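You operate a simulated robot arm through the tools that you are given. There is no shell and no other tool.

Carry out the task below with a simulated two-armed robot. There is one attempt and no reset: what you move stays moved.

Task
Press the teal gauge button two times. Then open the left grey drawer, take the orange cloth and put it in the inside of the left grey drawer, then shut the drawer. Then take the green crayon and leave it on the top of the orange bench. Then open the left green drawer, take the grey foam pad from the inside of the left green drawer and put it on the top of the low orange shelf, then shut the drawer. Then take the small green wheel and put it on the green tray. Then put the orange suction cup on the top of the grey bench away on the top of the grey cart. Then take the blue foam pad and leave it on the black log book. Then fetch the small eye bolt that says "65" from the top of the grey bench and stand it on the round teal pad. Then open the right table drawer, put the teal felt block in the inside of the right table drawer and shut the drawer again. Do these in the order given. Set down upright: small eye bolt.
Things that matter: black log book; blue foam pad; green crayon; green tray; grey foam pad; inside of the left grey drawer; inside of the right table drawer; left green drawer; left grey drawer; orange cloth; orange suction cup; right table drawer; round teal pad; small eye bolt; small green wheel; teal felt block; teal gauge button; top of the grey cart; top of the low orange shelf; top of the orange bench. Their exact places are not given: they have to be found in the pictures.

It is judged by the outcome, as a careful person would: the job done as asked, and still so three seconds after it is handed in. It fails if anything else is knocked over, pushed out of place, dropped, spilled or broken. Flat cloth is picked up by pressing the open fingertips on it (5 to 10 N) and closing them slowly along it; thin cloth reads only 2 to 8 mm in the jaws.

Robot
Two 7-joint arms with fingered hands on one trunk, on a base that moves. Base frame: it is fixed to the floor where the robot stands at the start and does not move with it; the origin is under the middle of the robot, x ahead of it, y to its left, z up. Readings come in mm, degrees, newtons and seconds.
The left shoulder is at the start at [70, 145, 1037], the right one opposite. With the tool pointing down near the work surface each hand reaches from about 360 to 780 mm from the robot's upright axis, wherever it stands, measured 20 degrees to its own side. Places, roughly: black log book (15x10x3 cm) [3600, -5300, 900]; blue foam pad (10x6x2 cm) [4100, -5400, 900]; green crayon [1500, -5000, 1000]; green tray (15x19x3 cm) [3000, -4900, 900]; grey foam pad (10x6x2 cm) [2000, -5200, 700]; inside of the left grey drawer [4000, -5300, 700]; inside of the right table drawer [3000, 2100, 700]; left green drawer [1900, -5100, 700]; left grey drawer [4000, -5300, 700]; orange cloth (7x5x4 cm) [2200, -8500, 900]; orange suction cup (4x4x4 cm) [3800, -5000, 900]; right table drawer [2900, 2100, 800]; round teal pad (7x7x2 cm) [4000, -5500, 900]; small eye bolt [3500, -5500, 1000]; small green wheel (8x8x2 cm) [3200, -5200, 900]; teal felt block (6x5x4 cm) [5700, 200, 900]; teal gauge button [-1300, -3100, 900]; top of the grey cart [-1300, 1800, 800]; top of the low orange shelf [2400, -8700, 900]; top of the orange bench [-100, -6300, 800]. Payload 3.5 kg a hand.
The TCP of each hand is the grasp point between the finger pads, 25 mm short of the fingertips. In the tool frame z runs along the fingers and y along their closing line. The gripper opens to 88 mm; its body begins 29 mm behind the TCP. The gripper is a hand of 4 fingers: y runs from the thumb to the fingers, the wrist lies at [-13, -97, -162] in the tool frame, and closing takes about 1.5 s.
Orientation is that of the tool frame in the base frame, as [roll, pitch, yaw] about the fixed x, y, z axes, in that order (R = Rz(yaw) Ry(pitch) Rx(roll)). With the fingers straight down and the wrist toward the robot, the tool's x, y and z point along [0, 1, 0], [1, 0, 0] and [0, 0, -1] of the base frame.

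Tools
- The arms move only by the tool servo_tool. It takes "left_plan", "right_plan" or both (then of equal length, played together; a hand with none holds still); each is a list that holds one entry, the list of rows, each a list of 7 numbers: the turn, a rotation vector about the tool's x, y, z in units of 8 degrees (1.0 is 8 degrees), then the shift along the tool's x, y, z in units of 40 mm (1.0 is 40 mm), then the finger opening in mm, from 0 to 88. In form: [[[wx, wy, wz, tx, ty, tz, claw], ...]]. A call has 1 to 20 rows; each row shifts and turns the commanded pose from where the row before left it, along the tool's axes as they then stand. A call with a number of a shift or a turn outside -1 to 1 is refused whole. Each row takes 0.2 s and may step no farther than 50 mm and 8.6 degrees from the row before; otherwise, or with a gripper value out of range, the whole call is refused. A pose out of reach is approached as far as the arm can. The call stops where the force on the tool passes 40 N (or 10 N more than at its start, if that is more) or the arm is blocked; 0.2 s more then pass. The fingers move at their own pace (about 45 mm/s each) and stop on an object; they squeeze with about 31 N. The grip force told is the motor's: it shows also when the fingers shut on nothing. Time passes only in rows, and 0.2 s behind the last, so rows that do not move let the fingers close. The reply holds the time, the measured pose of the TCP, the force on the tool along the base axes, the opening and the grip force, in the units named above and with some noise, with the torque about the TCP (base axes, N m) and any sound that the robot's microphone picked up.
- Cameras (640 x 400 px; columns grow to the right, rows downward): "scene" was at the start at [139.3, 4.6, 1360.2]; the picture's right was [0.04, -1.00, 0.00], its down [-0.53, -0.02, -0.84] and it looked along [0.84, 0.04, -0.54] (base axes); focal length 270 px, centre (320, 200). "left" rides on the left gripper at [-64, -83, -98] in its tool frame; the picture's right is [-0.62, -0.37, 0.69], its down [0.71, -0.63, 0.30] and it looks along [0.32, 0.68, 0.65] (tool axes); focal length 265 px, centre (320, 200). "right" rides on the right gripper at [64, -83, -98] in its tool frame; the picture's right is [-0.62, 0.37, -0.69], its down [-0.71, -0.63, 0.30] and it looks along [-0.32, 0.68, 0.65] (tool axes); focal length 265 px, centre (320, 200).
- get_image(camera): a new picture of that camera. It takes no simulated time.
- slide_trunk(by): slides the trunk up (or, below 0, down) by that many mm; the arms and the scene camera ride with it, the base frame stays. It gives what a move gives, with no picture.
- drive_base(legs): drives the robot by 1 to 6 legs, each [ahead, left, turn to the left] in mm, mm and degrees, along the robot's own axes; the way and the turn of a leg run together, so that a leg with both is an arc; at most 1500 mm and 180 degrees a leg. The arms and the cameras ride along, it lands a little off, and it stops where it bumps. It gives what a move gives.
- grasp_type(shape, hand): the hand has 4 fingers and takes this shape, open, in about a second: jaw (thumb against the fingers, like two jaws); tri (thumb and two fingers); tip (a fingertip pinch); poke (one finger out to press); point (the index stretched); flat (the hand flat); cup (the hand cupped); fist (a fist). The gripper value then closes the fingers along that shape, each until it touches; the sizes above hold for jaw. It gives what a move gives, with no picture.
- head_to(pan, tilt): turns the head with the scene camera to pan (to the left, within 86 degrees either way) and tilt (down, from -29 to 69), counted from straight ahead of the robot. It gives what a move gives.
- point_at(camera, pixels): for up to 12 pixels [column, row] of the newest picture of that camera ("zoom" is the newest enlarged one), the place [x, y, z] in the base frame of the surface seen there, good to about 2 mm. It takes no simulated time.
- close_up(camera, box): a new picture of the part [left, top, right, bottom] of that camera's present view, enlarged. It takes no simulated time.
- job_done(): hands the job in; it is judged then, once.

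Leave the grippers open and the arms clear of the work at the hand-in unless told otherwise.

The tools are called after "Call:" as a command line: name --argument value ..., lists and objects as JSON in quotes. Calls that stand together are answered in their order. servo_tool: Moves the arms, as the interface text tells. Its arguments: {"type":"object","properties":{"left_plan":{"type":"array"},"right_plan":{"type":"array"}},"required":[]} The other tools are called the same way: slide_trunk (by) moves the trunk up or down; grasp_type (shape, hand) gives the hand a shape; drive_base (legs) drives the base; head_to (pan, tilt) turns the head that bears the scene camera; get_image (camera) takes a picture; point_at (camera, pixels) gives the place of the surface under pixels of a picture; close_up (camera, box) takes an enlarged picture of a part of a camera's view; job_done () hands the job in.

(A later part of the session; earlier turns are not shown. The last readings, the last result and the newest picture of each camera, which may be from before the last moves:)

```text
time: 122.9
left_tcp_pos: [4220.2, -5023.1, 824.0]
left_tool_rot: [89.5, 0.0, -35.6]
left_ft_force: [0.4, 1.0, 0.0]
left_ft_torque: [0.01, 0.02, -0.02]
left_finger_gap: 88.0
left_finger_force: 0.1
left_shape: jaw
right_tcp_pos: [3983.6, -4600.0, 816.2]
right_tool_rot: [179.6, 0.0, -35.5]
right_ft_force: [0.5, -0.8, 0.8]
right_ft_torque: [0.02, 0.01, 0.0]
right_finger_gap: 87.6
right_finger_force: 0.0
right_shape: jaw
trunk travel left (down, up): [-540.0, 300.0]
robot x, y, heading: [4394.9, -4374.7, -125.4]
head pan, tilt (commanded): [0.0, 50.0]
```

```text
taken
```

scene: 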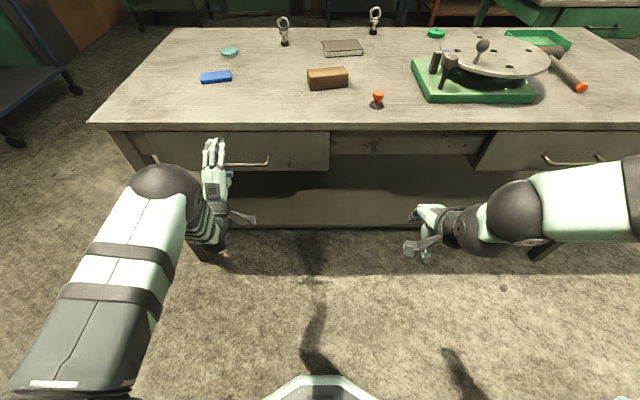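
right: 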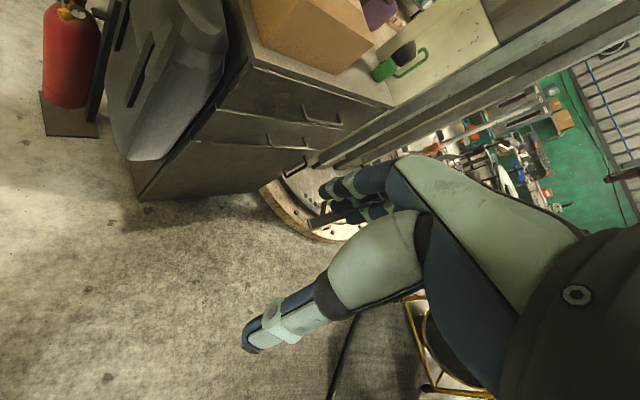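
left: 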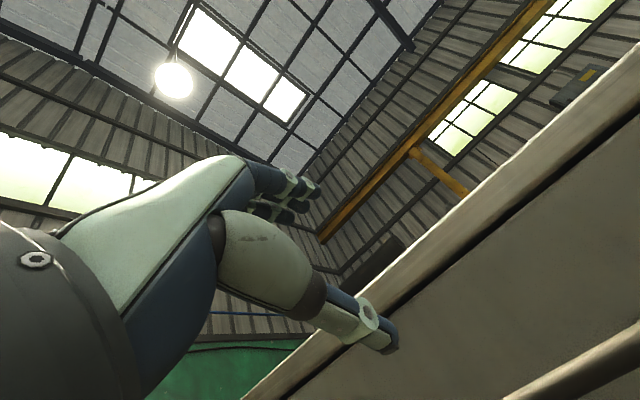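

The hand now points at the drawer, but it is to the left of the handle (handle at px (225–268,163)). I measure the handle again from here.

Call:
close_up --camera "scene" --box '[180, 120, 320, 210]'

Call:
point_at --camera "scene" --pixels '[[267, 164], [258, 165], [250, 165], [240, 166], [267, 157], [280, 160]]'

```text
4.44 times, centred on (250, 165) of scene
```

zoom: 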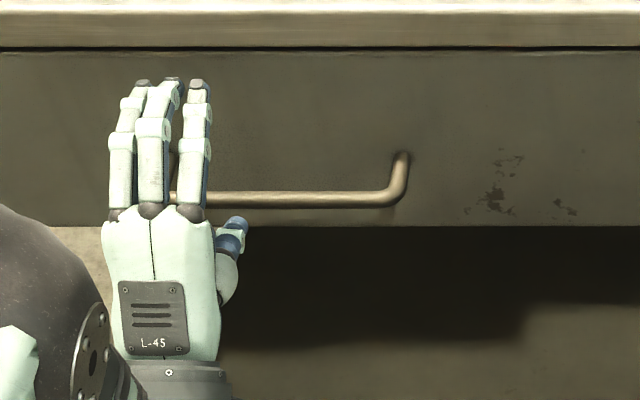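

```text
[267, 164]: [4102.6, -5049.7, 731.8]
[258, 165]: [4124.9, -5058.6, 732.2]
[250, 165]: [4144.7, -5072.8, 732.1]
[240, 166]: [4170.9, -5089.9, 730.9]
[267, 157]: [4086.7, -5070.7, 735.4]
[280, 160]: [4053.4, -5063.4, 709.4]
```

The bar's middle is about (4165,-5097,729); sideways the hand is already aligned. I lower 95 mm, then go forward 87 mm so the bar lies between the thumb (below) and the fingers (above).

Call:
servo_tool --left_plan '[[[0, 0, 0, 0, -0.79, 0, 88], [0, 0, 0, 0, -0.79, 0, 88], [0, 0, 0, 0, -0.79, 0, 88], [0, 0, 0, 0, 0, 0, 88]]]'

Call:
close_up --camera "scene" --box '[180, 120, 320, 210]'

Call:
get_image --camera "left"

```text
time: 123.9
left_tcp_pos: [4219.1, -5025.5, 727.4]
left_tool_rot: [89.6, 0.0, -35.7]
left_ft_force: [-0.6, 0.5, 0.2]
left_ft_torque: [-0.02, 0.01, 0.0]
left_finger_gap: 88.1
left_finger_force: 0.0
left_shape: jaw
right_tcp_pos: [3983.4, -4600.0, 815.9]
right_tool_rot: [179.5, 0.0, -35.4]
right_ft_force: [0.4, 0.1, -0.8]
right_ft_torque: [0.01, 0.0, -0.01]
right_finger_gap: 87.9
right_finger_force: 0.1
right_shape: jaw
trunk travel left (down, up): [-540.0, 300.0]
robot x, y, heading: [4398.0, -4369.8, -125.5]
head pan, tilt (commanded): [0.0, 50.0]
```

```text
4.44 times, centred on (250, 165) of scene
```

zoom: 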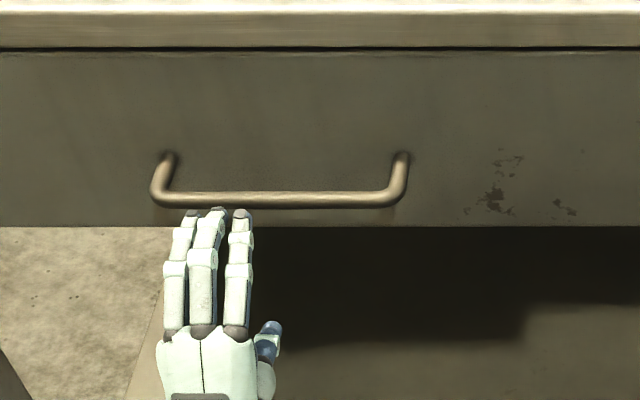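

```text
taken
```

left: 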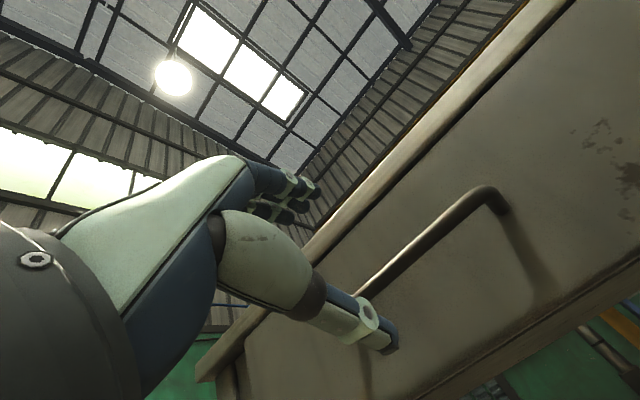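

I check where the fingers really are relative to the bar by reading fingertip places.

Call:
point_at --camera "zoom" --pixels '[[190, 213], [216, 211], [242, 214], [202, 330], [275, 328], [272, 345], [160, 190], [396, 190], [278, 197]]'

```text
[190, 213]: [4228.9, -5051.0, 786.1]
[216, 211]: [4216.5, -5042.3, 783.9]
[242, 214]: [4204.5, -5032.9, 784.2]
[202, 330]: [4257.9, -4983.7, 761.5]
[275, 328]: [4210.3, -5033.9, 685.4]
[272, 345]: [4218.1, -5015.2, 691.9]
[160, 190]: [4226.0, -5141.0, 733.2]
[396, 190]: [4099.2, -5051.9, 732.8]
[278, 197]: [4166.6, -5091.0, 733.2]
```

The three fingers span inside the bar's length. I go forward 86 mm.

Call:
servo_tool --left_plan '[[[0, 0, 0, 0, 0.05, 0.717, 88], [0, 0, 0, 0, 0, 0.717, 88], [0, 0, 0, 0, 0, 0.717, 88], [0, 0, 0, 0, 0, 0, 88]]]'

Call:
get_image --camera "left"

Call:
close_up --camera "scene" --box '[180, 120, 320, 210]'

```text
time: 124.9
left_tcp_pos: [4171.6, -5092.5, 734.7]
left_tool_rot: [89.7, 0.0, -35.6]
left_ft_force: [0.4, -0.7, 0.8]
left_ft_torque: [0.0, -0.02, 0.0]
left_finger_gap: 87.7
left_finger_force: 0.1
left_shape: jaw
left hand out of reach, approached as far as the arm can: row 3
right_tcp_pos: [3983.3, -4599.9, 815.4]
right_tool_rot: [179.6, 0.0, -35.4]
right_ft_force: [0.1, 0.7, 0.1]
right_ft_torque: [0.0, -0.03, 0.0]
right_finger_gap: 87.7
right_finger_force: 0.1
right_shape: jaw
trunk travel left (down, up): [-540.0, 300.0]
robot x, y, heading: [4392.9, -4376.3, -125.3]
head pan, tilt (commanded): [0.0, 50.0]
```

```text
taken
```

left: 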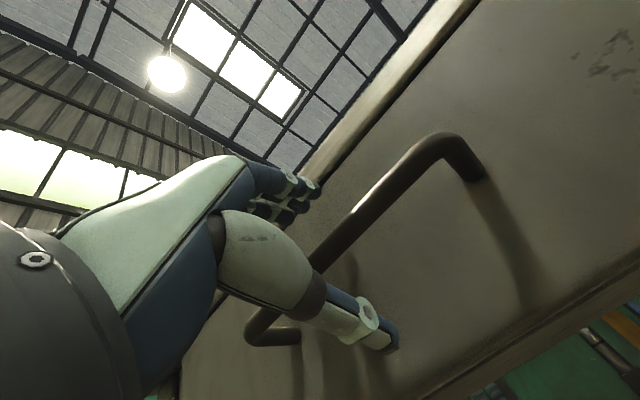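

```text
4.44 times, centred on (250, 165) of scene
```

zoom: 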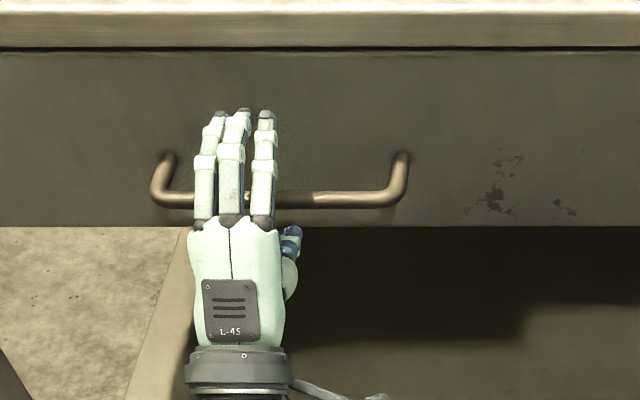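

The hand straddles the bar. I close the fingers on it.

Call:
servo_tool --left_plan '[[[0, 0, 0, 0, -0.1, 0, 40], [0, 0, 0, 0, 0, 0, 20], [0, 0, 0, 0, 0, 0, 0], [0, 0, 0, 0, 0, 0, 0], [0, 0, 0, 0, 0, 0, 0], [0, 0, 0, 0, 0, 0, 0], [0, 0, 0, 0, 0, 0, 0], [0, 0, 0, 0, 0, 0, 0]]]'

Call:
close_up --camera "scene" --box '[180, 120, 320, 210]'

Call:
get_image --camera "left"

```text
time: 126.7
left_tcp_pos: [4172.9, -5090.5, 731.3]
left_tool_rot: [89.9, 0.0, -35.7]
left_ft_force: [-3.1, -6.0, -2.4]
left_ft_torque: [-0.08, -0.04, 0.0]
left_finger_gap: 2.5
left_finger_force: 31.2
left_shape: jaw
right_tcp_pos: [3983.6, -4601.1, 817.2]
right_tool_rot: [179.6, 0.0, -35.4]
right_ft_force: [0.0, 0.3, 0.3]
right_ft_torque: [-0.02, -0.02, 0.03]
right_finger_gap: 87.7
right_finger_force: 0.1
right_shape: jaw
trunk travel left (down, up): [-540.0, 300.0]
robot x, y, heading: [4398.7, -4371.1, -125.5]
head pan, tilt (commanded): [0.0, 50.0]
```

```text
4.44 times, centred on (250, 165) of scene
```

zoom: 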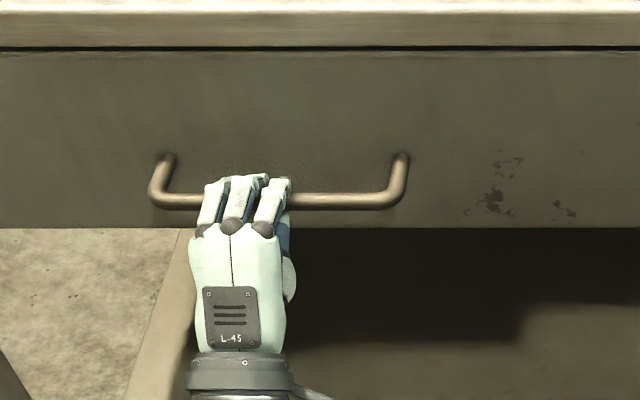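

```text
taken
```

left: 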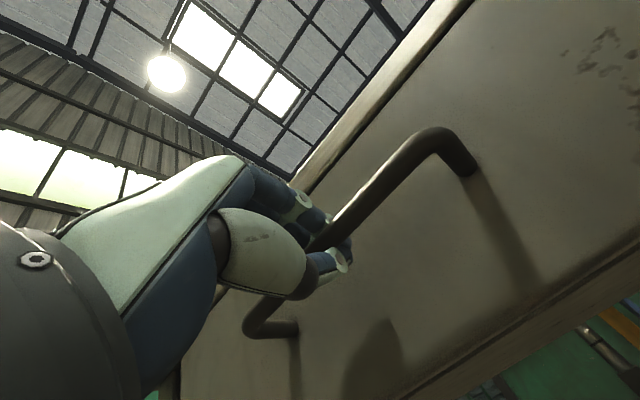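

The fingers have wrapped around the bar (force 31 N, slight pull toward the drawer). I pull back 100 mm gently.

Call:
servo_tool --left_plan '[[[0, 0, 0, 0, 0, -0.4, 0], [0, 0, 0, 0, 0, -0.5, 0], [0, 0, 0, 0, 0, -0.5, 0], [0, 0, 0, 0, 0, -0.5, 0], [0, 0, 0, 0, 0, -0.5, 0], [0, 0, 0, 0, 0, 0, 0]]]'

Call:
get_image --camera "scene"

```text
time: 128.1
left_tcp_pos: [4226.7, -5011.0, 730.6]
left_tool_rot: [89.7, 0.0, -35.6]
left_ft_force: [3.3, -2.4, -2.5]
left_ft_torque: [0.02, 0.0, -0.04]
left_finger_gap: 2.7
left_finger_force: 31.5
left_shape: jaw
right_tcp_pos: [3984.3, -4601.2, 816.3]
right_tool_rot: [179.6, 0.0, -35.6]
right_ft_force: [-0.1, -0.9, -0.1]
right_ft_torque: [0.0, 0.02, 0.0]
right_finger_gap: 87.9
right_finger_force: 0.0
right_shape: jaw
trunk travel left (down, up): [-540.0, 300.0]
robot x, y, heading: [4390.4, -4372.6, -125.3]
head pan, tilt (commanded): [0.0, 50.0]
```

```text
taken
```

scene: 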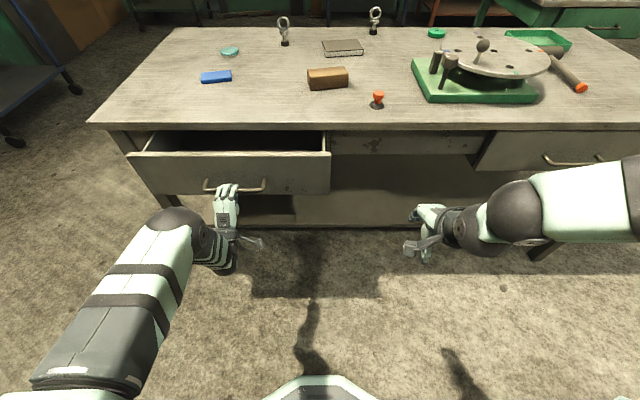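

The drawer comes out. I pull another 150 mm.

Call:
servo_tool --left_plan '[[[0, 0, 0, 0, 0, -0.5, 0], [0, 0, 0, 0, 0, -0.5, 0], [0, 0, 0, 0, 0, -0.5, 0], [0, 0, 0, 0, 0, -0.5, 0], [0, 0, 0, 0, 0, -0.5, 0], [0, 0, 0, 0, 0, -0.5, 0], [0, 0, 0, 0, 0, -0.5, 0], [0, 0, 0, 0, 0, -0.5, 0], [0, 0, 0, 0, 0, 0, 0]]]'

Call:
get_image --camera "scene"

```text
time: 130.1
left_tcp_pos: [4229.3, -5007.5, 730.9]
left_tool_rot: [90.1, 0.1, -35.8]
left_ft_force: [3.9, -1.4, -16.5]
left_ft_torque: [-0.02, -0.07, 0.03]
left_finger_gap: 3.4
left_finger_force: 30.6
left_shape: jaw
left hand out of reach, approached as far as the arm can: row 1, 2, 3, 4, 5, 6, 7, 8
right_tcp_pos: [3983.9, -4603.8, 814.5]
right_tool_rot: [179.8, 0.0, -35.6]
right_ft_force: [0.5, -0.7, -0.1]
right_ft_torque: [0.0, 0.01, 0.01]
right_finger_gap: 87.6
right_finger_force: 0.0
right_shape: jaw
trunk travel left (down, up): [-540.0, 300.0]
robot x, y, heading: [4396.7, -4374.4, -125.6]
head pan, tilt (commanded): [0.0, 50.0]
```

```text
taken
```

scene: 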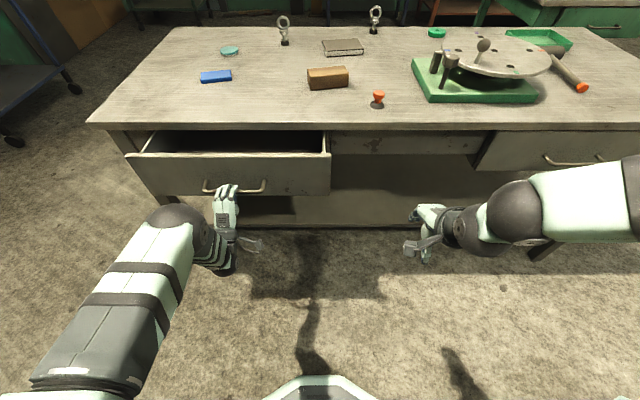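

The arm cannot pull in farther in this posture, so I use the base: back up 100 mm while holding the handle.

Call:
drive_base --legs '[[-100, 0, 0]]'

Call:
get_image --camera "scene"

```text
time: 131.2
left_tcp_pos: [4285.9, -4927.1, 733.3]
left_tool_rot: [90.0, 0.2, -35.9]
left_ft_force: [1.5, -3.2, -15.4]
left_ft_torque: [-0.02, -0.02, -0.02]
left_finger_gap: 3.5
left_finger_force: 31.1
left_shape: jaw
right_tcp_pos: [4042.4, -4520.5, 815.9]
right_tool_rot: [179.6, 0.1, -35.5]
right_ft_force: [-0.5, -0.1, 0.3]
right_ft_torque: [0.04, 0.0, 0.0]
right_finger_gap: 87.8
right_finger_force: 0.1
right_shape: jaw
trunk travel left (down, up): [-540.0, 300.0]
robot x, y, heading: [4454.4, -4294.1, -125.3]
head pan, tilt (commanded): [0.0, 50.0]
```

```text
taken
```

scene: 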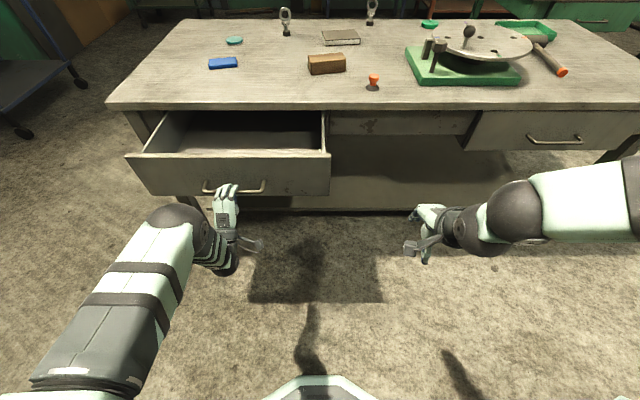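

The drawer is open about 195 mm. One more 80 mm back.

Call:
drive_base --legs '[[-80, 0, 0]]'

Call:
get_image --camera "scene"

```text
time: 132.3
left_tcp_pos: [4331.0, -4860.1, 732.8]
left_tool_rot: [90.1, 0.1, -35.7]
left_ft_force: [-2.5, -1.2, -14.3]
left_ft_torque: [0.0, -0.02, -0.06]
left_finger_gap: 3.4
left_finger_force: 31.0
left_shape: jaw
right_tcp_pos: [4088.7, -4455.8, 814.5]
right_tool_rot: [179.7, 0.0, -35.5]
right_ft_force: [-0.1, 0.3, -0.2]
right_ft_torque: [0.03, 0.03, 0.0]
right_finger_gap: 87.8
right_finger_force: 0.1
right_shape: jaw
trunk travel left (down, up): [-540.0, 300.0]
robot x, y, heading: [4500.6, -4228.8, -125.6]
head pan, tilt (commanded): [0.0, 50.0]
```

```text
taken
```

scene: 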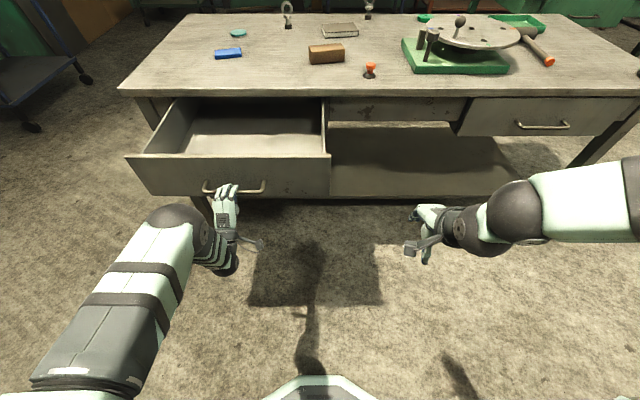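

Open about 280 mm; the inside is empty. I open the fingers and then back away with the base.

Call:
servo_tool --left_plan '[[[0, 0, 0, 0, 0, 0, 30], [0, 0, 0, 0, 0, 0, 60], [0, 0, 0, 0, 0, 0, 88], [0, 0, 0, 0, 0, 0, 88], [0, 0, 0, 0, 0, 0, 88], [0, 0, 0, 0, 0, 0, 88], [0, 0, 0, 0, 0, 0, 88]]]'

Call:
close_up --camera "scene" --box '[120, 120, 320, 260]'

```text
time: 133.9
left_tcp_pos: [4333.5, -4859.1, 734.1]
left_tool_rot: [90.1, 0.1, -35.6]
left_ft_force: [-0.2, -0.2, 0.9]
left_ft_torque: [-0.01, 0.02, 0.01]
left_finger_gap: 87.3
left_finger_force: 0.0
left_shape: jaw
right_tcp_pos: [4089.1, -4453.4, 815.6]
right_tool_rot: [179.7, 0.0, -35.4]
right_ft_force: [0.5, 0.2, -0.8]
right_ft_torque: [-0.03, 0.01, 0.02]
right_finger_gap: 87.8
right_finger_force: 0.0
right_shape: jaw
trunk travel left (down, up): [-540.0, 300.0]
robot x, y, heading: [4502.4, -4229.3, -125.3]
head pan, tilt (commanded): [0.0, 50.0]
```

```text
2.86 times, centred on (220, 190) of scene
```

zoom: 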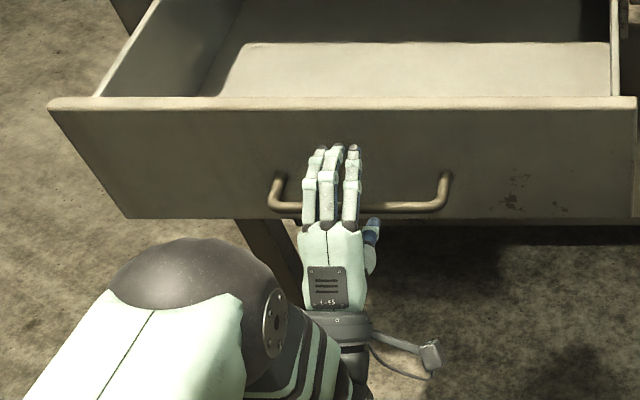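

Released. I back the base off 150 mm, then turn the hand back to fingers-down and tuck it in.

Call:
drive_base --legs '[[-160, 0, 0]]'

Call:
servo_tool --left_plan '[[[0.9375, 0, 0, 0, 0, 0, 88], [0.9375, 0, 0, 0, 0, 0, 88], [0.9375, 0, 0, 0, 0, 0, 88], [0.9375, 0, 0, 0, 0, 0, 88], [0.9375, 0, 0, 0, 0, 0, 88], [0.9375, 0, 0, 0, 0, 0, 88], [0.9375, 0, 0, 0, 0, 0, 88], [0.9375, 0, 0, 0, 0, 0, 88], [0.9375, 0, 0, 0, 0, 0, 88], [0.9375, 0, 0, 0, 0, 0, 88], [0.9375, 0, 0, 0, 0, 0, 88], [0.9375, 0, 0, 0, 0, 0, 88]]]'

Call:
head_to --pan 50 --tilt 25

Call:
get_image --camera "scene"

```text
time: 135.3
left_tcp_pos: [4426.1, -4729.7, 734.6]
left_tool_rot: [90.0, 0.0, -35.6]
left_ft_force: [0.2, 0.9, -0.2]
left_ft_torque: [0.0, 0.02, 0.0]
left_finger_gap: 87.6
left_finger_force: 0.1
left_shape: jaw
right_tcp_pos: [4182.4, -4323.5, 816.9]
right_tool_rot: [179.5, 0.0, -35.4]
right_ft_force: [0.4, -0.6, -0.1]
right_ft_torque: [0.02, 0.0, -0.01]
right_finger_gap: 88.1
right_finger_force: 0.0
right_shape: jaw
trunk travel left (down, up): [-540.0, 300.0]
robot x, y, heading: [4591.5, -4093.8, -125.9]
head pan, tilt (commanded): [0.0, 50.0]
```

```text
time: 137.9
left_tcp_pos: [4426.3, -4730.9, 733.9]
left_tool_rot: [-179.8, 0.0, -35.6]
left_ft_force: [-0.5, 0.5, 0.6]
left_ft_torque: [-0.01, -0.01, -0.01]
left_finger_gap: 87.4
left_finger_force: 0.1
left_shape: jaw
right_tcp_pos: [4180.8, -4325.4, 816.3]
right_tool_rot: [179.6, 0.0, -35.3]
right_ft_force: [-0.4, -0.2, 0.3]
right_ft_torque: [0.01, 0.03, -0.01]
right_finger_gap: 87.9
right_finger_force: 0.1
right_shape: jaw
trunk travel left (down, up): [-540.0, 300.0]
robot x, y, heading: [4592.4, -4093.7, -125.4]
head pan, tilt (commanded): [0.0, 50.0]
```

```text
time: 139.1
left_tcp_pos: [4426.7, -4729.7, 732.0]
left_tool_rot: [-179.9, 0.0, -35.7]
left_ft_force: [-0.4, 0.8, -1.1]
left_ft_torque: [-0.01, 0.02, 0.0]
left_finger_gap: 87.6
left_finger_force: 0.1
left_shape: jaw
right_tcp_pos: [4181.0, -4324.7, 815.7]
right_tool_rot: [179.6, 0.0, -35.4]
right_ft_force: [0.6, 0.5, 0.7]
right_ft_torque: [0.0, 0.0, 0.03]
right_finger_gap: 87.7
right_finger_force: 0.1
right_shape: jaw
trunk travel left (down, up): [-540.0, 300.0]
robot x, y, heading: [4592.5, -4099.8, -125.5]
head pan, tilt (commanded): [50.0, 25.0]
```

```text
taken
```

scene: 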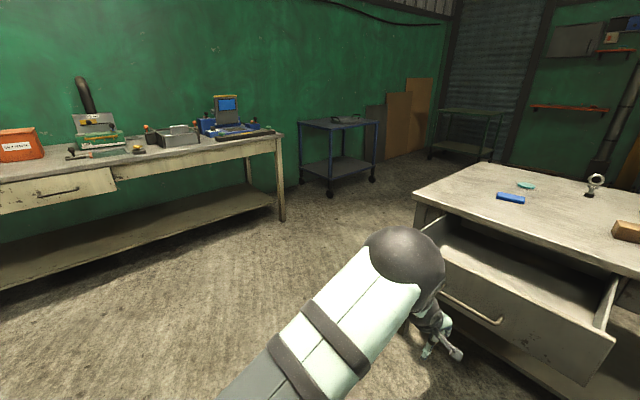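

I see the route around the bench's left end, between the pale wall bench and the grey bench, to the low orange shelf (570,108). I read places.

Call:
point_at --camera "scene" --pixels '[[283, 218], [330, 193], [373, 181], [418, 198], [490, 165], [430, 158], [570, 108], [600, 108], [535, 107], [380, 250], [600, 180], [435, 130]]'

Call:
close_up --camera "scene" --box '[420, 30, 640, 190]'

```text
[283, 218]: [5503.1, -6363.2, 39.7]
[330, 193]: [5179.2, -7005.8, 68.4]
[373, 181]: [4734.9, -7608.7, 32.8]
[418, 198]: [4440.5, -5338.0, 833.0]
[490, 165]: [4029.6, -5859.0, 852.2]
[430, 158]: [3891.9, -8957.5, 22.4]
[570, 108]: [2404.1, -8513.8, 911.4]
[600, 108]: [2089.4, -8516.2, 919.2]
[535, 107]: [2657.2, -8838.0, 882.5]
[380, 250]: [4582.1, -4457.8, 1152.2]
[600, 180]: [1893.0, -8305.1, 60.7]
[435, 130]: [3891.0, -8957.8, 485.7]
```

```text
2.50 times, centred on (530, 110) of scene
```

zoom: 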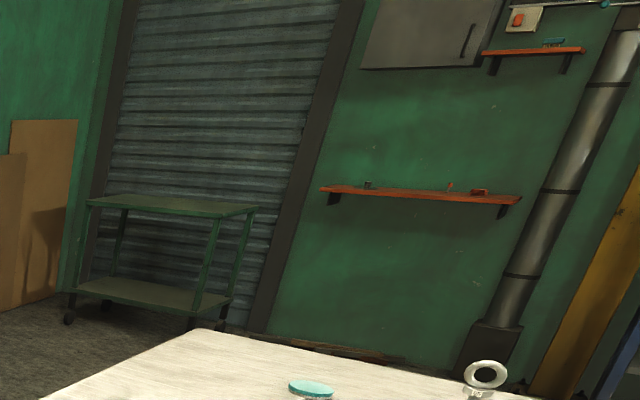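

The shelf is on the wall at about (2400,-8600), z≈915, with the orange cloth near its right end. I tuck in the left arm and drive around the bench's end: first toward (4950,-5800), then toward (3400,-7500).

Call:
servo_tool --left_plan '[[[0, 0, 0, 0, -1, -0.3, 88], [0, 0, 0, 0, -1, -0.3, 88], [0, 0, 0, 0, -1, -0.3, 88], [0, 0, 0, 0, -1, -0.3, 88]]]'

Call:
drive_base --legs '[[0, 0, 47.3], [870, 0, 0], [867, 0, 0], [0, 0, -54.3], [1150, 0, 0], [1150, 0, 0]]'

Call:
head_to --pan 0 --tilt 20

Call:
get_image --camera "scene"

```text
time: 140.1
left_tcp_pos: [4522.2, -4599.4, 782.5]
left_tool_rot: [179.9, 0.0, -35.7]
left_ft_force: [0.2, 0.2, -0.4]
left_ft_torque: [0.01, 0.02, 0.0]
left_finger_gap: 87.8
left_finger_force: 0.1
left_shape: jaw
right_tcp_pos: [4182.8, -4323.2, 816.5]
right_tool_rot: [179.5, 0.1, -35.4]
right_ft_force: [0.6, 0.3, 0.1]
right_ft_torque: [-0.02, 0.0, -0.03]
right_finger_gap: 87.8
right_finger_force: 0.1
right_shape: jaw
trunk travel left (down, up): [-540.0, 300.0]
robot x, y, heading: [4589.5, -4097.7, -125.4]
head pan, tilt (commanded): [50.0, 25.0]
```

```text
time: 164.3
left_tcp_pos: [3243.7, -7959.3, 780.4]
left_tool_rot: [-180.0, 0.0, -43.1]
left_ft_force: [-0.8, 0.3, 0.4]
left_ft_torque: [0.0, 0.0, -0.04]
left_finger_gap: 87.7
left_finger_force: 0.1
left_shape: jaw
right_tcp_pos: [2943.2, -7639.0, 816.1]
right_tool_rot: [179.6, 0.0, -42.9]
right_ft_force: [0.2, -0.6, 0.3]
right_ft_torque: [-0.01, 0.01, -0.01]
right_finger_gap: 87.4
right_finger_force: 0.0
right_shape: jaw
trunk travel left (down, up): [-540.0, 300.0]
robot x, y, heading: [3377.4, -7467.7, -132.7]
head pan, tilt (commanded): [50.0, 25.0]
```

```text
time: 165.5
left_tcp_pos: [3243.0, -7958.0, 780.4]
left_tool_rot: [180.0, 0.0, -43.1]
left_ft_force: [-0.3, -0.2, 0.0]
left_ft_torque: [-0.03, -0.01, 0.01]
left_finger_gap: 87.7
left_finger_force: 0.1
left_shape: jaw
right_tcp_pos: [2942.4, -7639.8, 815.9]
right_tool_rot: [179.6, 0.0, -43.0]
right_ft_force: [0.5, -0.3, 0.1]
right_ft_torque: [0.01, -0.01, -0.02]
right_finger_gap: 87.8
right_finger_force: 0.2
right_shape: jaw
trunk travel left (down, up): [-540.0, 300.0]
robot x, y, heading: [3376.9, -7466.6, -133.1]
head pan, tilt (commanded): [0.0, 20.0]
```

```text
taken
```

scene: 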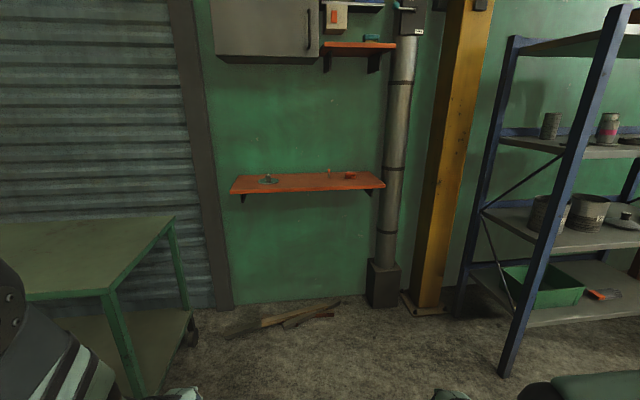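

The low orange shelf is ahead at (305,183), with the cloth at (349,175). I zoom and measure; there are planks on the floor at (290,318), the green cart at left and the rack at right.

Call:
close_up --camera "scene" --box '[220, 155, 400, 215]'

Call:
point_at --camera "scene" --pixels '[[232, 192], [383, 187], [240, 176], [376, 174], [305, 190], [250, 325], [330, 310], [300, 320], [175, 215], [105, 290], [505, 372], [385, 295]]'

```text
3.56 times, centred on (310, 185) of scene
```

zoom: 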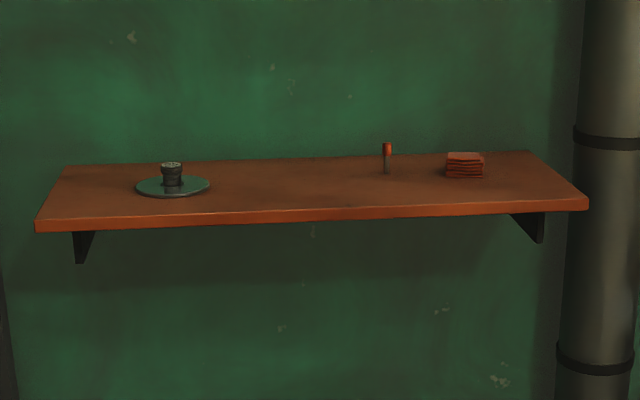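

```text
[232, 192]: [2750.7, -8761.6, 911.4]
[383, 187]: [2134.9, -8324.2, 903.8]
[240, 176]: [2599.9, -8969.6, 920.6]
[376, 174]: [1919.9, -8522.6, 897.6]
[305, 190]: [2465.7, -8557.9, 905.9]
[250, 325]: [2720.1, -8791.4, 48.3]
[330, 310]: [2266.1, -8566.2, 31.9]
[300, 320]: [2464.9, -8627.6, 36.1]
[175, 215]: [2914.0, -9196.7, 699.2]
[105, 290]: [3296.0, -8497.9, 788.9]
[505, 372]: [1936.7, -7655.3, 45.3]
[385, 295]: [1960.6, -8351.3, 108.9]
```

Call:
point_at --camera "zoom" --pixels '[[465, 155], [465, 172], [447, 170], [482, 170], [447, 157], [482, 155], [387, 148], [387, 172], [172, 168], [465, 190], [172, 190], [300, 212]]'

```text
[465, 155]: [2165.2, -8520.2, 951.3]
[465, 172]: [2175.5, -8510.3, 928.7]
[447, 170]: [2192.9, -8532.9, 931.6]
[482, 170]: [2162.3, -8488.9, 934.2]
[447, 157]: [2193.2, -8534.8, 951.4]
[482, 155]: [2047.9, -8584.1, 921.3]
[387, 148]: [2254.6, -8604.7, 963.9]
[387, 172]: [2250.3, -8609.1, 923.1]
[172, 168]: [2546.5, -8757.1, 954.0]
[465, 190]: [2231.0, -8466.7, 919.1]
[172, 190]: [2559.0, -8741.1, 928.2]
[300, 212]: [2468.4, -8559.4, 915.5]
```

The cloth is a small folded stack at about (2165,-8520), top z≈951, shelf top z≈920. I raise the trunk 300 mm so the hands are above the shelf, and drive to stand about 430 mm before the shelf edge, cloth on my right.

Call:
slide_trunk --by 300

Call:
drive_base --legs '[[0, 0, 7.7], [900, -177, 0]]'

Call:
head_to --pan -15 --tilt 50

Call:
get_image --camera "scene"

```text
time: 168.5
left_tcp_pos: [3243.1, -7958.6, 1080.6]
left_tool_rot: [-179.9, 0.0, -43.1]
left_ft_force: [0.0, 0.7, 0.0]
left_ft_torque: [0.0, 0.0, 0.01]
left_finger_gap: 87.8
left_finger_force: 0.0
left_shape: jaw
right_tcp_pos: [2942.7, -7640.0, 1115.5]
right_tool_rot: [179.5, 0.0, -42.9]
right_ft_force: [-0.1, -0.3, -0.1]
right_ft_torque: [0.02, 0.04, -0.02]
right_finger_gap: 87.7
right_finger_force: 0.1
right_shape: jaw
trunk travel left (down, up): [-840.0, 0.0]
robot x, y, heading: [3379.1, -7465.7, -133.2]
head pan, tilt (commanded): [0.0, 20.0]
```

```text
time: 173.9
left_tcp_pos: [2641.7, -8593.1, 1080.5]
left_tool_rot: [-180.0, 0.0, -36.2]
left_ft_force: [0.1, 0.1, -0.5]
left_ft_torque: [0.01, -0.04, -0.02]
left_finger_gap: 87.8
left_finger_force: 0.0
left_shape: jaw
right_tcp_pos: [2305.3, -8314.4, 1115.9]
right_tool_rot: [179.6, 0.0, -35.9]
right_ft_force: [-0.5, 0.0, -0.5]
right_ft_torque: [0.02, 0.0, -0.01]
right_finger_gap: 88.1
right_finger_force: 0.1
right_shape: jaw
trunk travel left (down, up): [-840.0, 0.0]
robot x, y, heading: [2716.2, -8092.2, -125.9]
head pan, tilt (commanded): [0.0, 20.0]
```

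```text
time: 174.8
left_tcp_pos: [2641.9, -8594.6, 1080.3]
left_tool_rot: [179.9, 0.0, -36.2]
left_ft_force: [0.5, -0.5, 0.1]
left_ft_torque: [-0.03, -0.01, 0.01]
left_finger_gap: 87.8
left_finger_force: 0.1
left_shape: jaw
right_tcp_pos: [2305.7, -8315.2, 1115.3]
right_tool_rot: [179.5, -0.1, -36.0]
right_ft_force: [0.2, -0.3, -0.5]
right_ft_torque: [0.0, 0.02, -0.01]
right_finger_gap: 87.9
right_finger_force: 0.1
right_shape: jaw
trunk travel left (down, up): [-840.0, 0.0]
robot x, y, heading: [2718.4, -8091.0, -125.7]
head pan, tilt (commanded): [-15.0, 50.0]
```

```text
taken
```

scene: 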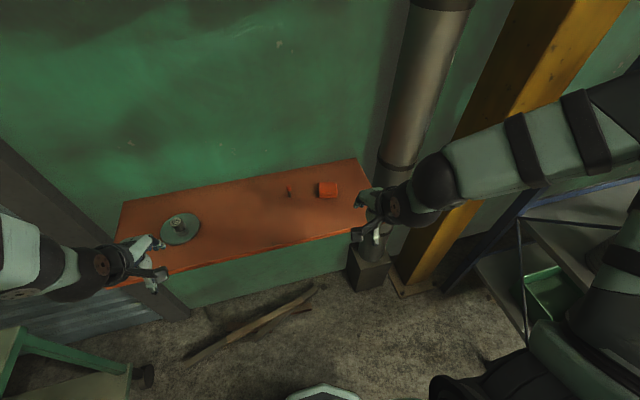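

The cloth shows at (327,190). I enlarge and measure it.

Call:
close_up --camera "scene" --box '[270, 160, 390, 235]'

Call:
get_image --camera "right"

```text
5.33 times, centred on (330, 198) of scene
```

zoom: 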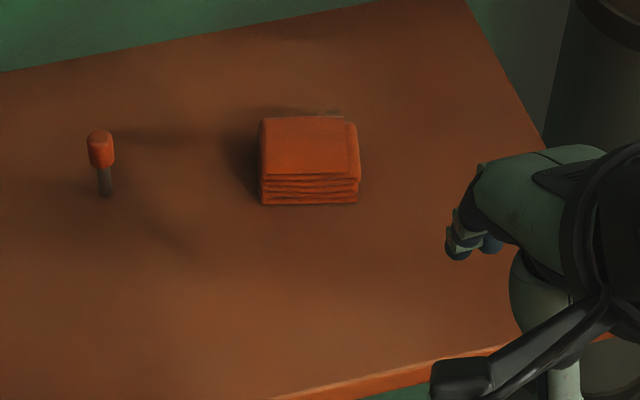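

```text
taken
```

right: 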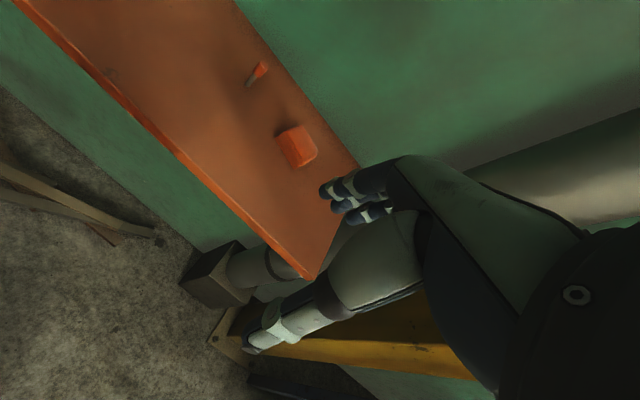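

Call:
point_at --camera "zoom" --pixels '[[262, 120], [355, 125], [262, 175], [358, 178], [262, 202], [357, 203], [310, 145], [310, 190], [310, 215], [100, 135], [104, 190], [310, 178]]'

```text
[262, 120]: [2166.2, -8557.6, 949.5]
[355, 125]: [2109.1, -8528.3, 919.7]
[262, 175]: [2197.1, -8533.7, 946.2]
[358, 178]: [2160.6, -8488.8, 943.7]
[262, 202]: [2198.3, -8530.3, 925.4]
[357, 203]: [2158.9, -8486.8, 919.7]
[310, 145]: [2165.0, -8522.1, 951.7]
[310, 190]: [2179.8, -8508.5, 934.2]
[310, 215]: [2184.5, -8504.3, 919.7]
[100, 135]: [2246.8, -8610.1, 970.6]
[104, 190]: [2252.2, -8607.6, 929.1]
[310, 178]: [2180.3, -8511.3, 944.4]
```

The stack's front edge runs from (2198,-8530) to (2159,-8487); centre ≈ (2163,-8523), top 951, turned about 12° from square. I turn the right hand by 12° and move it above the stack at the present height.

Call:
servo_tool --right_plan '[[[0, 0, 0.75, 0, 0, 0, 88], [0, 0, 0.75, 0, 0, 0, 88], [0, 0, 0, 0.21, 0.875, 0, 88], [0, 0, 0, 0.21, 0.875, 0, 88], [0, 0, 0, 0.21, 0.875, 0, 88], [0, 0, 0, 0.21, 0.875, 0, 88], [0, 0, 0, 0.21, 0.875, 0, 88], [0, 0, 0, 0.21, 0.875, 0, 88], [0, 0, 0, 0.21, 0.875, 0, 88]]]'

Call:
get_image --camera "right"

Call:
get_image --camera "scene"

```text
time: 176.8
left_tcp_pos: [2641.7, -8596.1, 1078.9]
left_tool_rot: [-180.0, 0.0, -36.2]
left_ft_force: [-0.1, 0.2, 0.2]
left_ft_torque: [-0.01, 0.0, -0.02]
left_finger_gap: 87.9
left_finger_force: 0.1
left_shape: jaw
right_tcp_pos: [2162.0, -8524.4, 1115.4]
right_tool_rot: [179.7, 0.0, -48.0]
right_ft_force: [0.3, 0.0, -0.2]
right_ft_torque: [0.01, -0.03, 0.01]
right_finger_gap: 87.7
right_finger_force: 0.0
right_shape: jaw
trunk travel left (down, up): [-840.0, 0.0]
robot x, y, heading: [2718.7, -8092.1, -125.9]
head pan, tilt (commanded): [-15.0, 50.0]
```

```text
taken
```

right: 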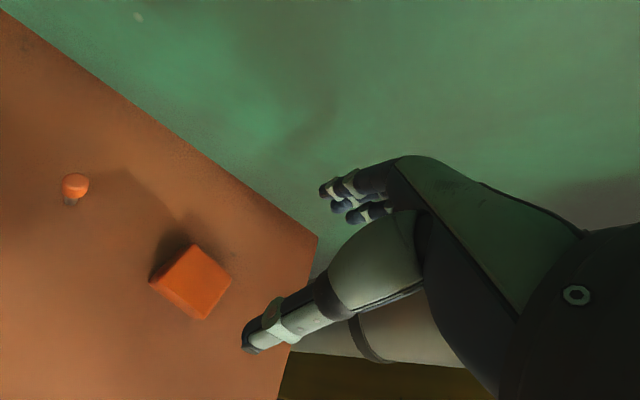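

```text
taken
```

scene: 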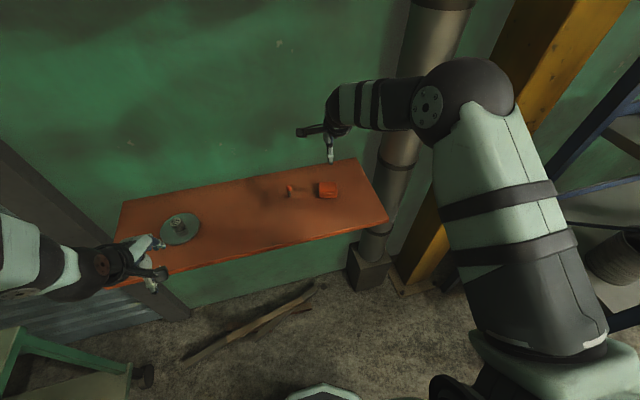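

The geometry checks within a few mm; the stack's sides are aligned with the fingers. I shift slightly (x +2, y −3 mm) and go down 150 mm.

Call:
servo_tool --right_plan '[[[0, 0, 0, 0.05, -0.08, 0.8, 88], [0, 0, 0, 0, 0, 0.8, 88], [0, 0, 0, 0, 0, 0.8, 88], [0, 0, 0, 0, 0, 0.8, 88], [0, 0, 0, 0, 0, 0.55, 88], [0, 0, 0, 0, 0, 0, 88]]]'

Call:
get_image --camera "right"

Call:
close_up --camera "scene" --box '[270, 140, 390, 215]'

```text
time: 178.2
left_tcp_pos: [2642.7, -8594.4, 1080.6]
left_tool_rot: [-180.0, 0.0, -36.2]
left_ft_force: [-0.5, -0.1, 0.8]
left_ft_torque: [-0.04, -0.01, 0.0]
left_finger_gap: 87.8
left_finger_force: 0.0
left_shape: jaw
right_tcp_pos: [2165.3, -8523.8, 968.0]
right_tool_rot: [179.5, -0.1, -48.0]
right_ft_force: [0.1, 0.5, 0.1]
right_ft_torque: [-0.03, -0.04, 0.02]
right_finger_gap: 87.7
right_finger_force: 0.0
right_shape: jaw
trunk travel left (down, up): [-840.0, 0.0]
robot x, y, heading: [2716.8, -8093.8, -125.8]
head pan, tilt (commanded): [-15.0, 50.0]
```

```text
taken
```

right: 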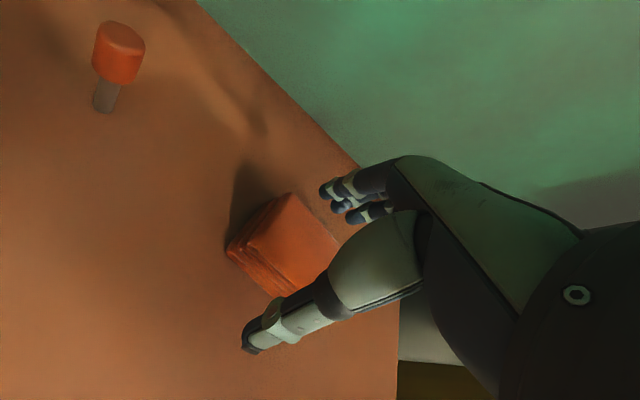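

```text
5.33 times, centred on (330, 178) of scene
```

zoom: 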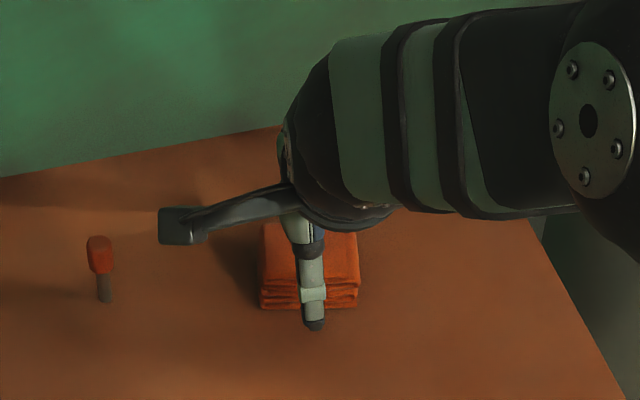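

The thumb is in front of the stack, the fingers behind it. I lower 19 mm more and then close slowly.

Call:
servo_tool --right_plan '[[[0, 0, 0, 0, 0, 0.25, 88], [0, 0, 0, 0, 0, 0.22, 88], [0, 0, 0, 0, 0, 0, 88]]]'

Call:
servo_tool --right_plan '[[[0, 0, 0, 0, 0, 0, 70], [0, 0, 0, 0, 0, 0, 60], [0, 0, 0, 0, 0, 0, 50], [0, 0, 0, 0, 0, 0, 45], [0, 0, 0, 0, 0, 0, 40], [0, 0, 0, 0, 0, 0, 35], [0, 0, 0, 0, 0, 0, 30], [0, 0, 0, 0, 0, 0, 25], [0, 0, 0, 0, 0, 0, 20], [0, 0, 0, 0, 0, 0, 20]]]'

Call:
get_image --camera "right"

Call:
close_up --camera "scene" --box '[270, 140, 390, 215]'

```text
time: 179.0
left_tcp_pos: [2641.6, -8595.2, 1080.7]
left_tool_rot: [180.0, 0.0, -36.1]
left_ft_force: [0.3, -1.1, 0.2]
left_ft_torque: [0.03, 0.01, 0.01]
left_finger_gap: 87.8
left_finger_force: 0.0
left_shape: jaw
right_tcp_pos: [2164.6, -8523.3, 949.9]
right_tool_rot: [179.4, 0.0, -48.1]
right_ft_force: [0.3, -0.1, 0.1]
right_ft_torque: [0.01, -0.02, 0.02]
right_finger_gap: 87.9
right_finger_force: 0.1
right_shape: jaw
trunk travel left (down, up): [-840.0, 0.0]
robot x, y, heading: [2716.9, -8091.9, -126.0]
head pan, tilt (commanded): [-15.0, 50.0]
```

```text
time: 181.2
left_tcp_pos: [2642.2, -8594.2, 1080.0]
left_tool_rot: [-180.0, -0.1, -36.2]
left_ft_force: [-0.6, -0.2, -0.6]
left_ft_torque: [0.01, -0.01, -0.02]
left_finger_gap: 87.7
left_finger_force: 0.0
left_shape: jaw
right_tcp_pos: [2165.1, -8522.4, 949.9]
right_tool_rot: [179.7, 0.0, -48.0]
right_ft_force: [-0.6, -0.6, 1.0]
right_ft_torque: [0.03, -0.02, 0.02]
right_finger_gap: 39.7
right_finger_force: 30.9
right_shape: jaw
trunk travel left (down, up): [-840.0, 0.0]
robot x, y, heading: [2715.4, -8093.9, -126.1]
head pan, tilt (commanded): [-15.0, 50.0]
```

```text
taken
```

right: 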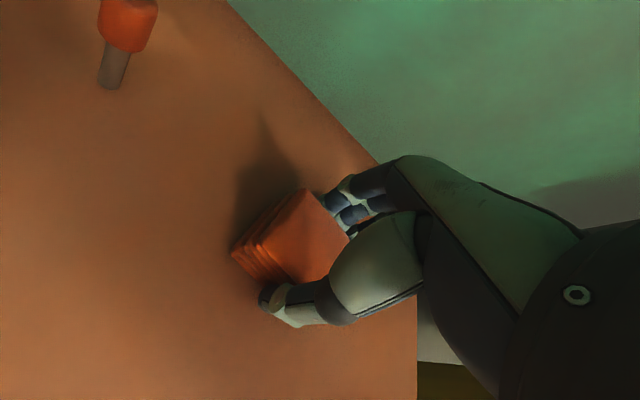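

```text
5.33 times, centred on (330, 178) of scene
```

zoom: 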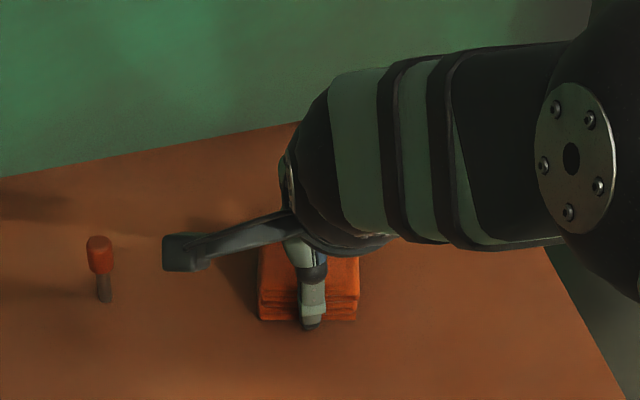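

The cloth is gripped (39.7 mm, 31 N). I lift it straight up 160 mm.

Call:
servo_tool --right_plan '[[[0, 0, 0, 0, 0, -0.3, 20], [0, 0, 0, 0, 0, -0.7, 20], [0, 0, 0, 0, 0, -1, 20], [0, 0, 0, 0, 0, -1, 20], [0, 0, 0, 0, 0, -1, 20], [0, 0, 0, 0, 0, 0, 20]]]'

Call:
get_image --camera "right"

Call:
get_image --camera "scene"

```text
time: 182.6
left_tcp_pos: [2642.0, -8595.3, 1080.6]
left_tool_rot: [-179.9, 0.0, -36.3]
left_ft_force: [0.9, -0.2, -0.9]
left_ft_torque: [-0.04, 0.02, 0.02]
left_finger_gap: 87.8
left_finger_force: 0.0
left_shape: jaw
right_tcp_pos: [2167.7, -8522.0, 1108.4]
right_tool_rot: [179.6, -0.1, -48.0]
right_ft_force: [-0.9, 0.2, -0.4]
right_ft_torque: [0.0, 0.02, -0.01]
right_finger_gap: 39.5
right_finger_force: 31.2
right_shape: jaw
trunk travel left (down, up): [-840.0, 0.0]
robot x, y, heading: [2716.9, -8094.8, -125.9]
head pan, tilt (commanded): [-15.0, 50.0]
```

```text
taken
```

right: 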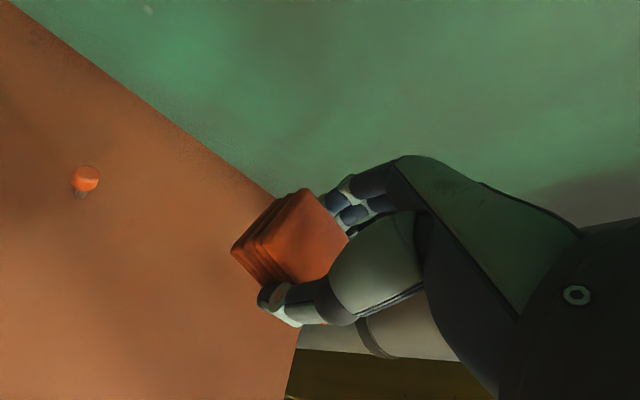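

```text
taken
```

scene: 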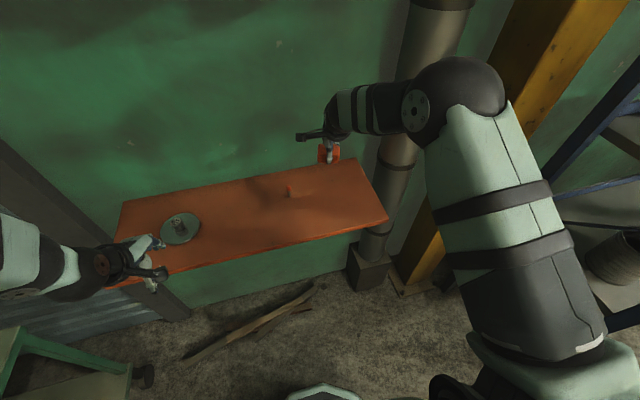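

The cloth hangs safely in the right hand. I pull the arm back and turn the hand square again.

Call:
servo_tool --right_plan '[[[0, 0, 0, -0.21, -0.875, 0, 20], [0, 0, 0, -0.21, -0.875, 0, 20], [0, 0, 0, -0.21, -0.875, 0, 20], [0, 0, 0, -0.21, -0.875, 0, 20], [0, 0, 0, -0.21, -0.875, 0, 20], [0, 0, 0, -0.21, -0.875, 0, 20], [0, 0, 0, -0.21, -0.875, 0, 20], [0, 0, -0.75, 0, 0, 0, 20], [0, 0, -0.75, 0, 0, 0, 20]]]'

Call:
drive_base --legs '[[-900, 100, 0]]'

```text
time: 184.6
left_tcp_pos: [2640.2, -8594.4, 1080.2]
left_tool_rot: [-179.8, 0.0, -36.2]
left_ft_force: [-0.7, -0.2, -0.3]
left_ft_torque: [-0.01, -0.03, 0.01]
left_finger_gap: 87.6
left_finger_force: 0.1
left_shape: jaw
right_tcp_pos: [2306.8, -8312.9, 1106.2]
right_tool_rot: [179.6, -0.1, -35.8]
right_ft_force: [0.5, 0.1, -0.8]
right_ft_torque: [0.04, -0.02, -0.04]
right_finger_gap: 39.7
right_finger_force: 31.2
right_shape: jaw
trunk travel left (down, up): [-840.0, 0.0]
robot x, y, heading: [2718.2, -8092.3, -126.0]
head pan, tilt (commanded): [-15.0, 50.0]
```

```text
time: 189.3
left_tcp_pos: [3245.7, -7934.7, 1080.2]
left_tool_rot: [-179.9, 0.0, -35.5]
left_ft_force: [-0.1, 0.3, -0.5]
left_ft_torque: [0.0, 0.0, 0.0]
left_finger_gap: 87.5
left_finger_force: 0.2
left_shape: jaw
right_tcp_pos: [2908.4, -7657.6, 1107.2]
right_tool_rot: [179.5, 0.0, -35.2]
right_ft_force: [-0.3, 0.1, -0.5]
right_ft_torque: [0.01, 0.03, 0.02]
right_finger_gap: 39.4
right_finger_force: 30.8
right_shape: jaw
trunk travel left (down, up): [-840.0, 0.0]
robot x, y, heading: [3316.7, -7427.5, -125.0]
head pan, tilt (commanded): [-15.0, 50.0]
```

Now back around the bench end to the drawer: turn left 170°, drive to (4950,-5800), then to (5000,-4550), and turn to face the drawer.

Call:
drive_base --legs '[[0, 0, 170], [1150, 0, 0], [1155, 0, 0], [0, 0, 43], [1250, 0, 0], [0, 0, 146.6]]'

Call:
head_to --pan 0 --tilt 45

Call:
get_image --camera "scene"

```text
time: 221.7
left_tcp_pos: [4998.2, -5057.4, 1081.1]
left_tool_rot: [-179.9, 0.0, -36.7]
left_ft_force: [-0.7, 0.6, -0.5]
left_ft_torque: [-0.04, 0.01, -0.03]
left_finger_gap: 87.6
left_finger_force: 0.0
left_shape: jaw
right_tcp_pos: [4665.1, -4772.4, 1106.6]
right_tool_rot: [179.6, 0.1, -36.4]
right_ft_force: [0.4, -0.5, -0.6]
right_ft_torque: [0.01, 0.03, 0.01]
right_finger_gap: 38.3
right_finger_force: 31.5
right_shape: jaw
trunk travel left (down, up): [-840.0, 0.0]
robot x, y, heading: [5077.7, -4555.2, -126.5]
head pan, tilt (commanded): [-15.0, 50.0]
```

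```text
time: 222.5
left_tcp_pos: [4998.3, -5057.6, 1080.6]
left_tool_rot: [180.0, 0.0, -36.6]
left_ft_force: [0.2, -0.4, -0.1]
left_ft_torque: [0.0, -0.02, 0.0]
left_finger_gap: 87.7
left_finger_force: 0.1
left_shape: jaw
right_tcp_pos: [4664.7, -4773.2, 1107.3]
right_tool_rot: [179.5, 0.0, -36.4]
right_ft_force: [-0.8, 0.1, -0.3]
right_ft_torque: [-0.01, -0.01, -0.03]
right_finger_gap: 38.7
right_finger_force: 30.7
right_shape: jaw
trunk travel left (down, up): [-840.0, 0.0]
robot x, y, heading: [5072.9, -4552.8, -126.1]
head pan, tilt (commanded): [0.0, 45.0]
```

```text
taken
```

scene: 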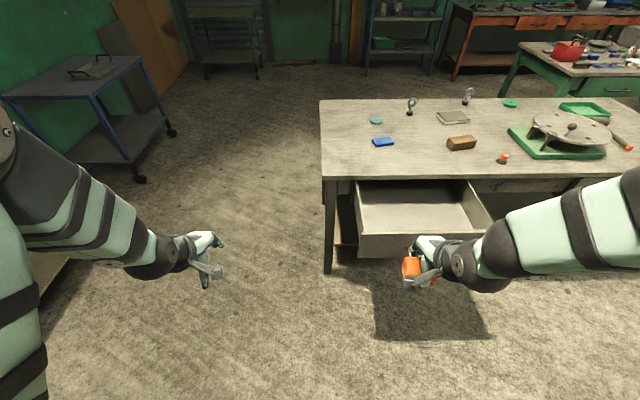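

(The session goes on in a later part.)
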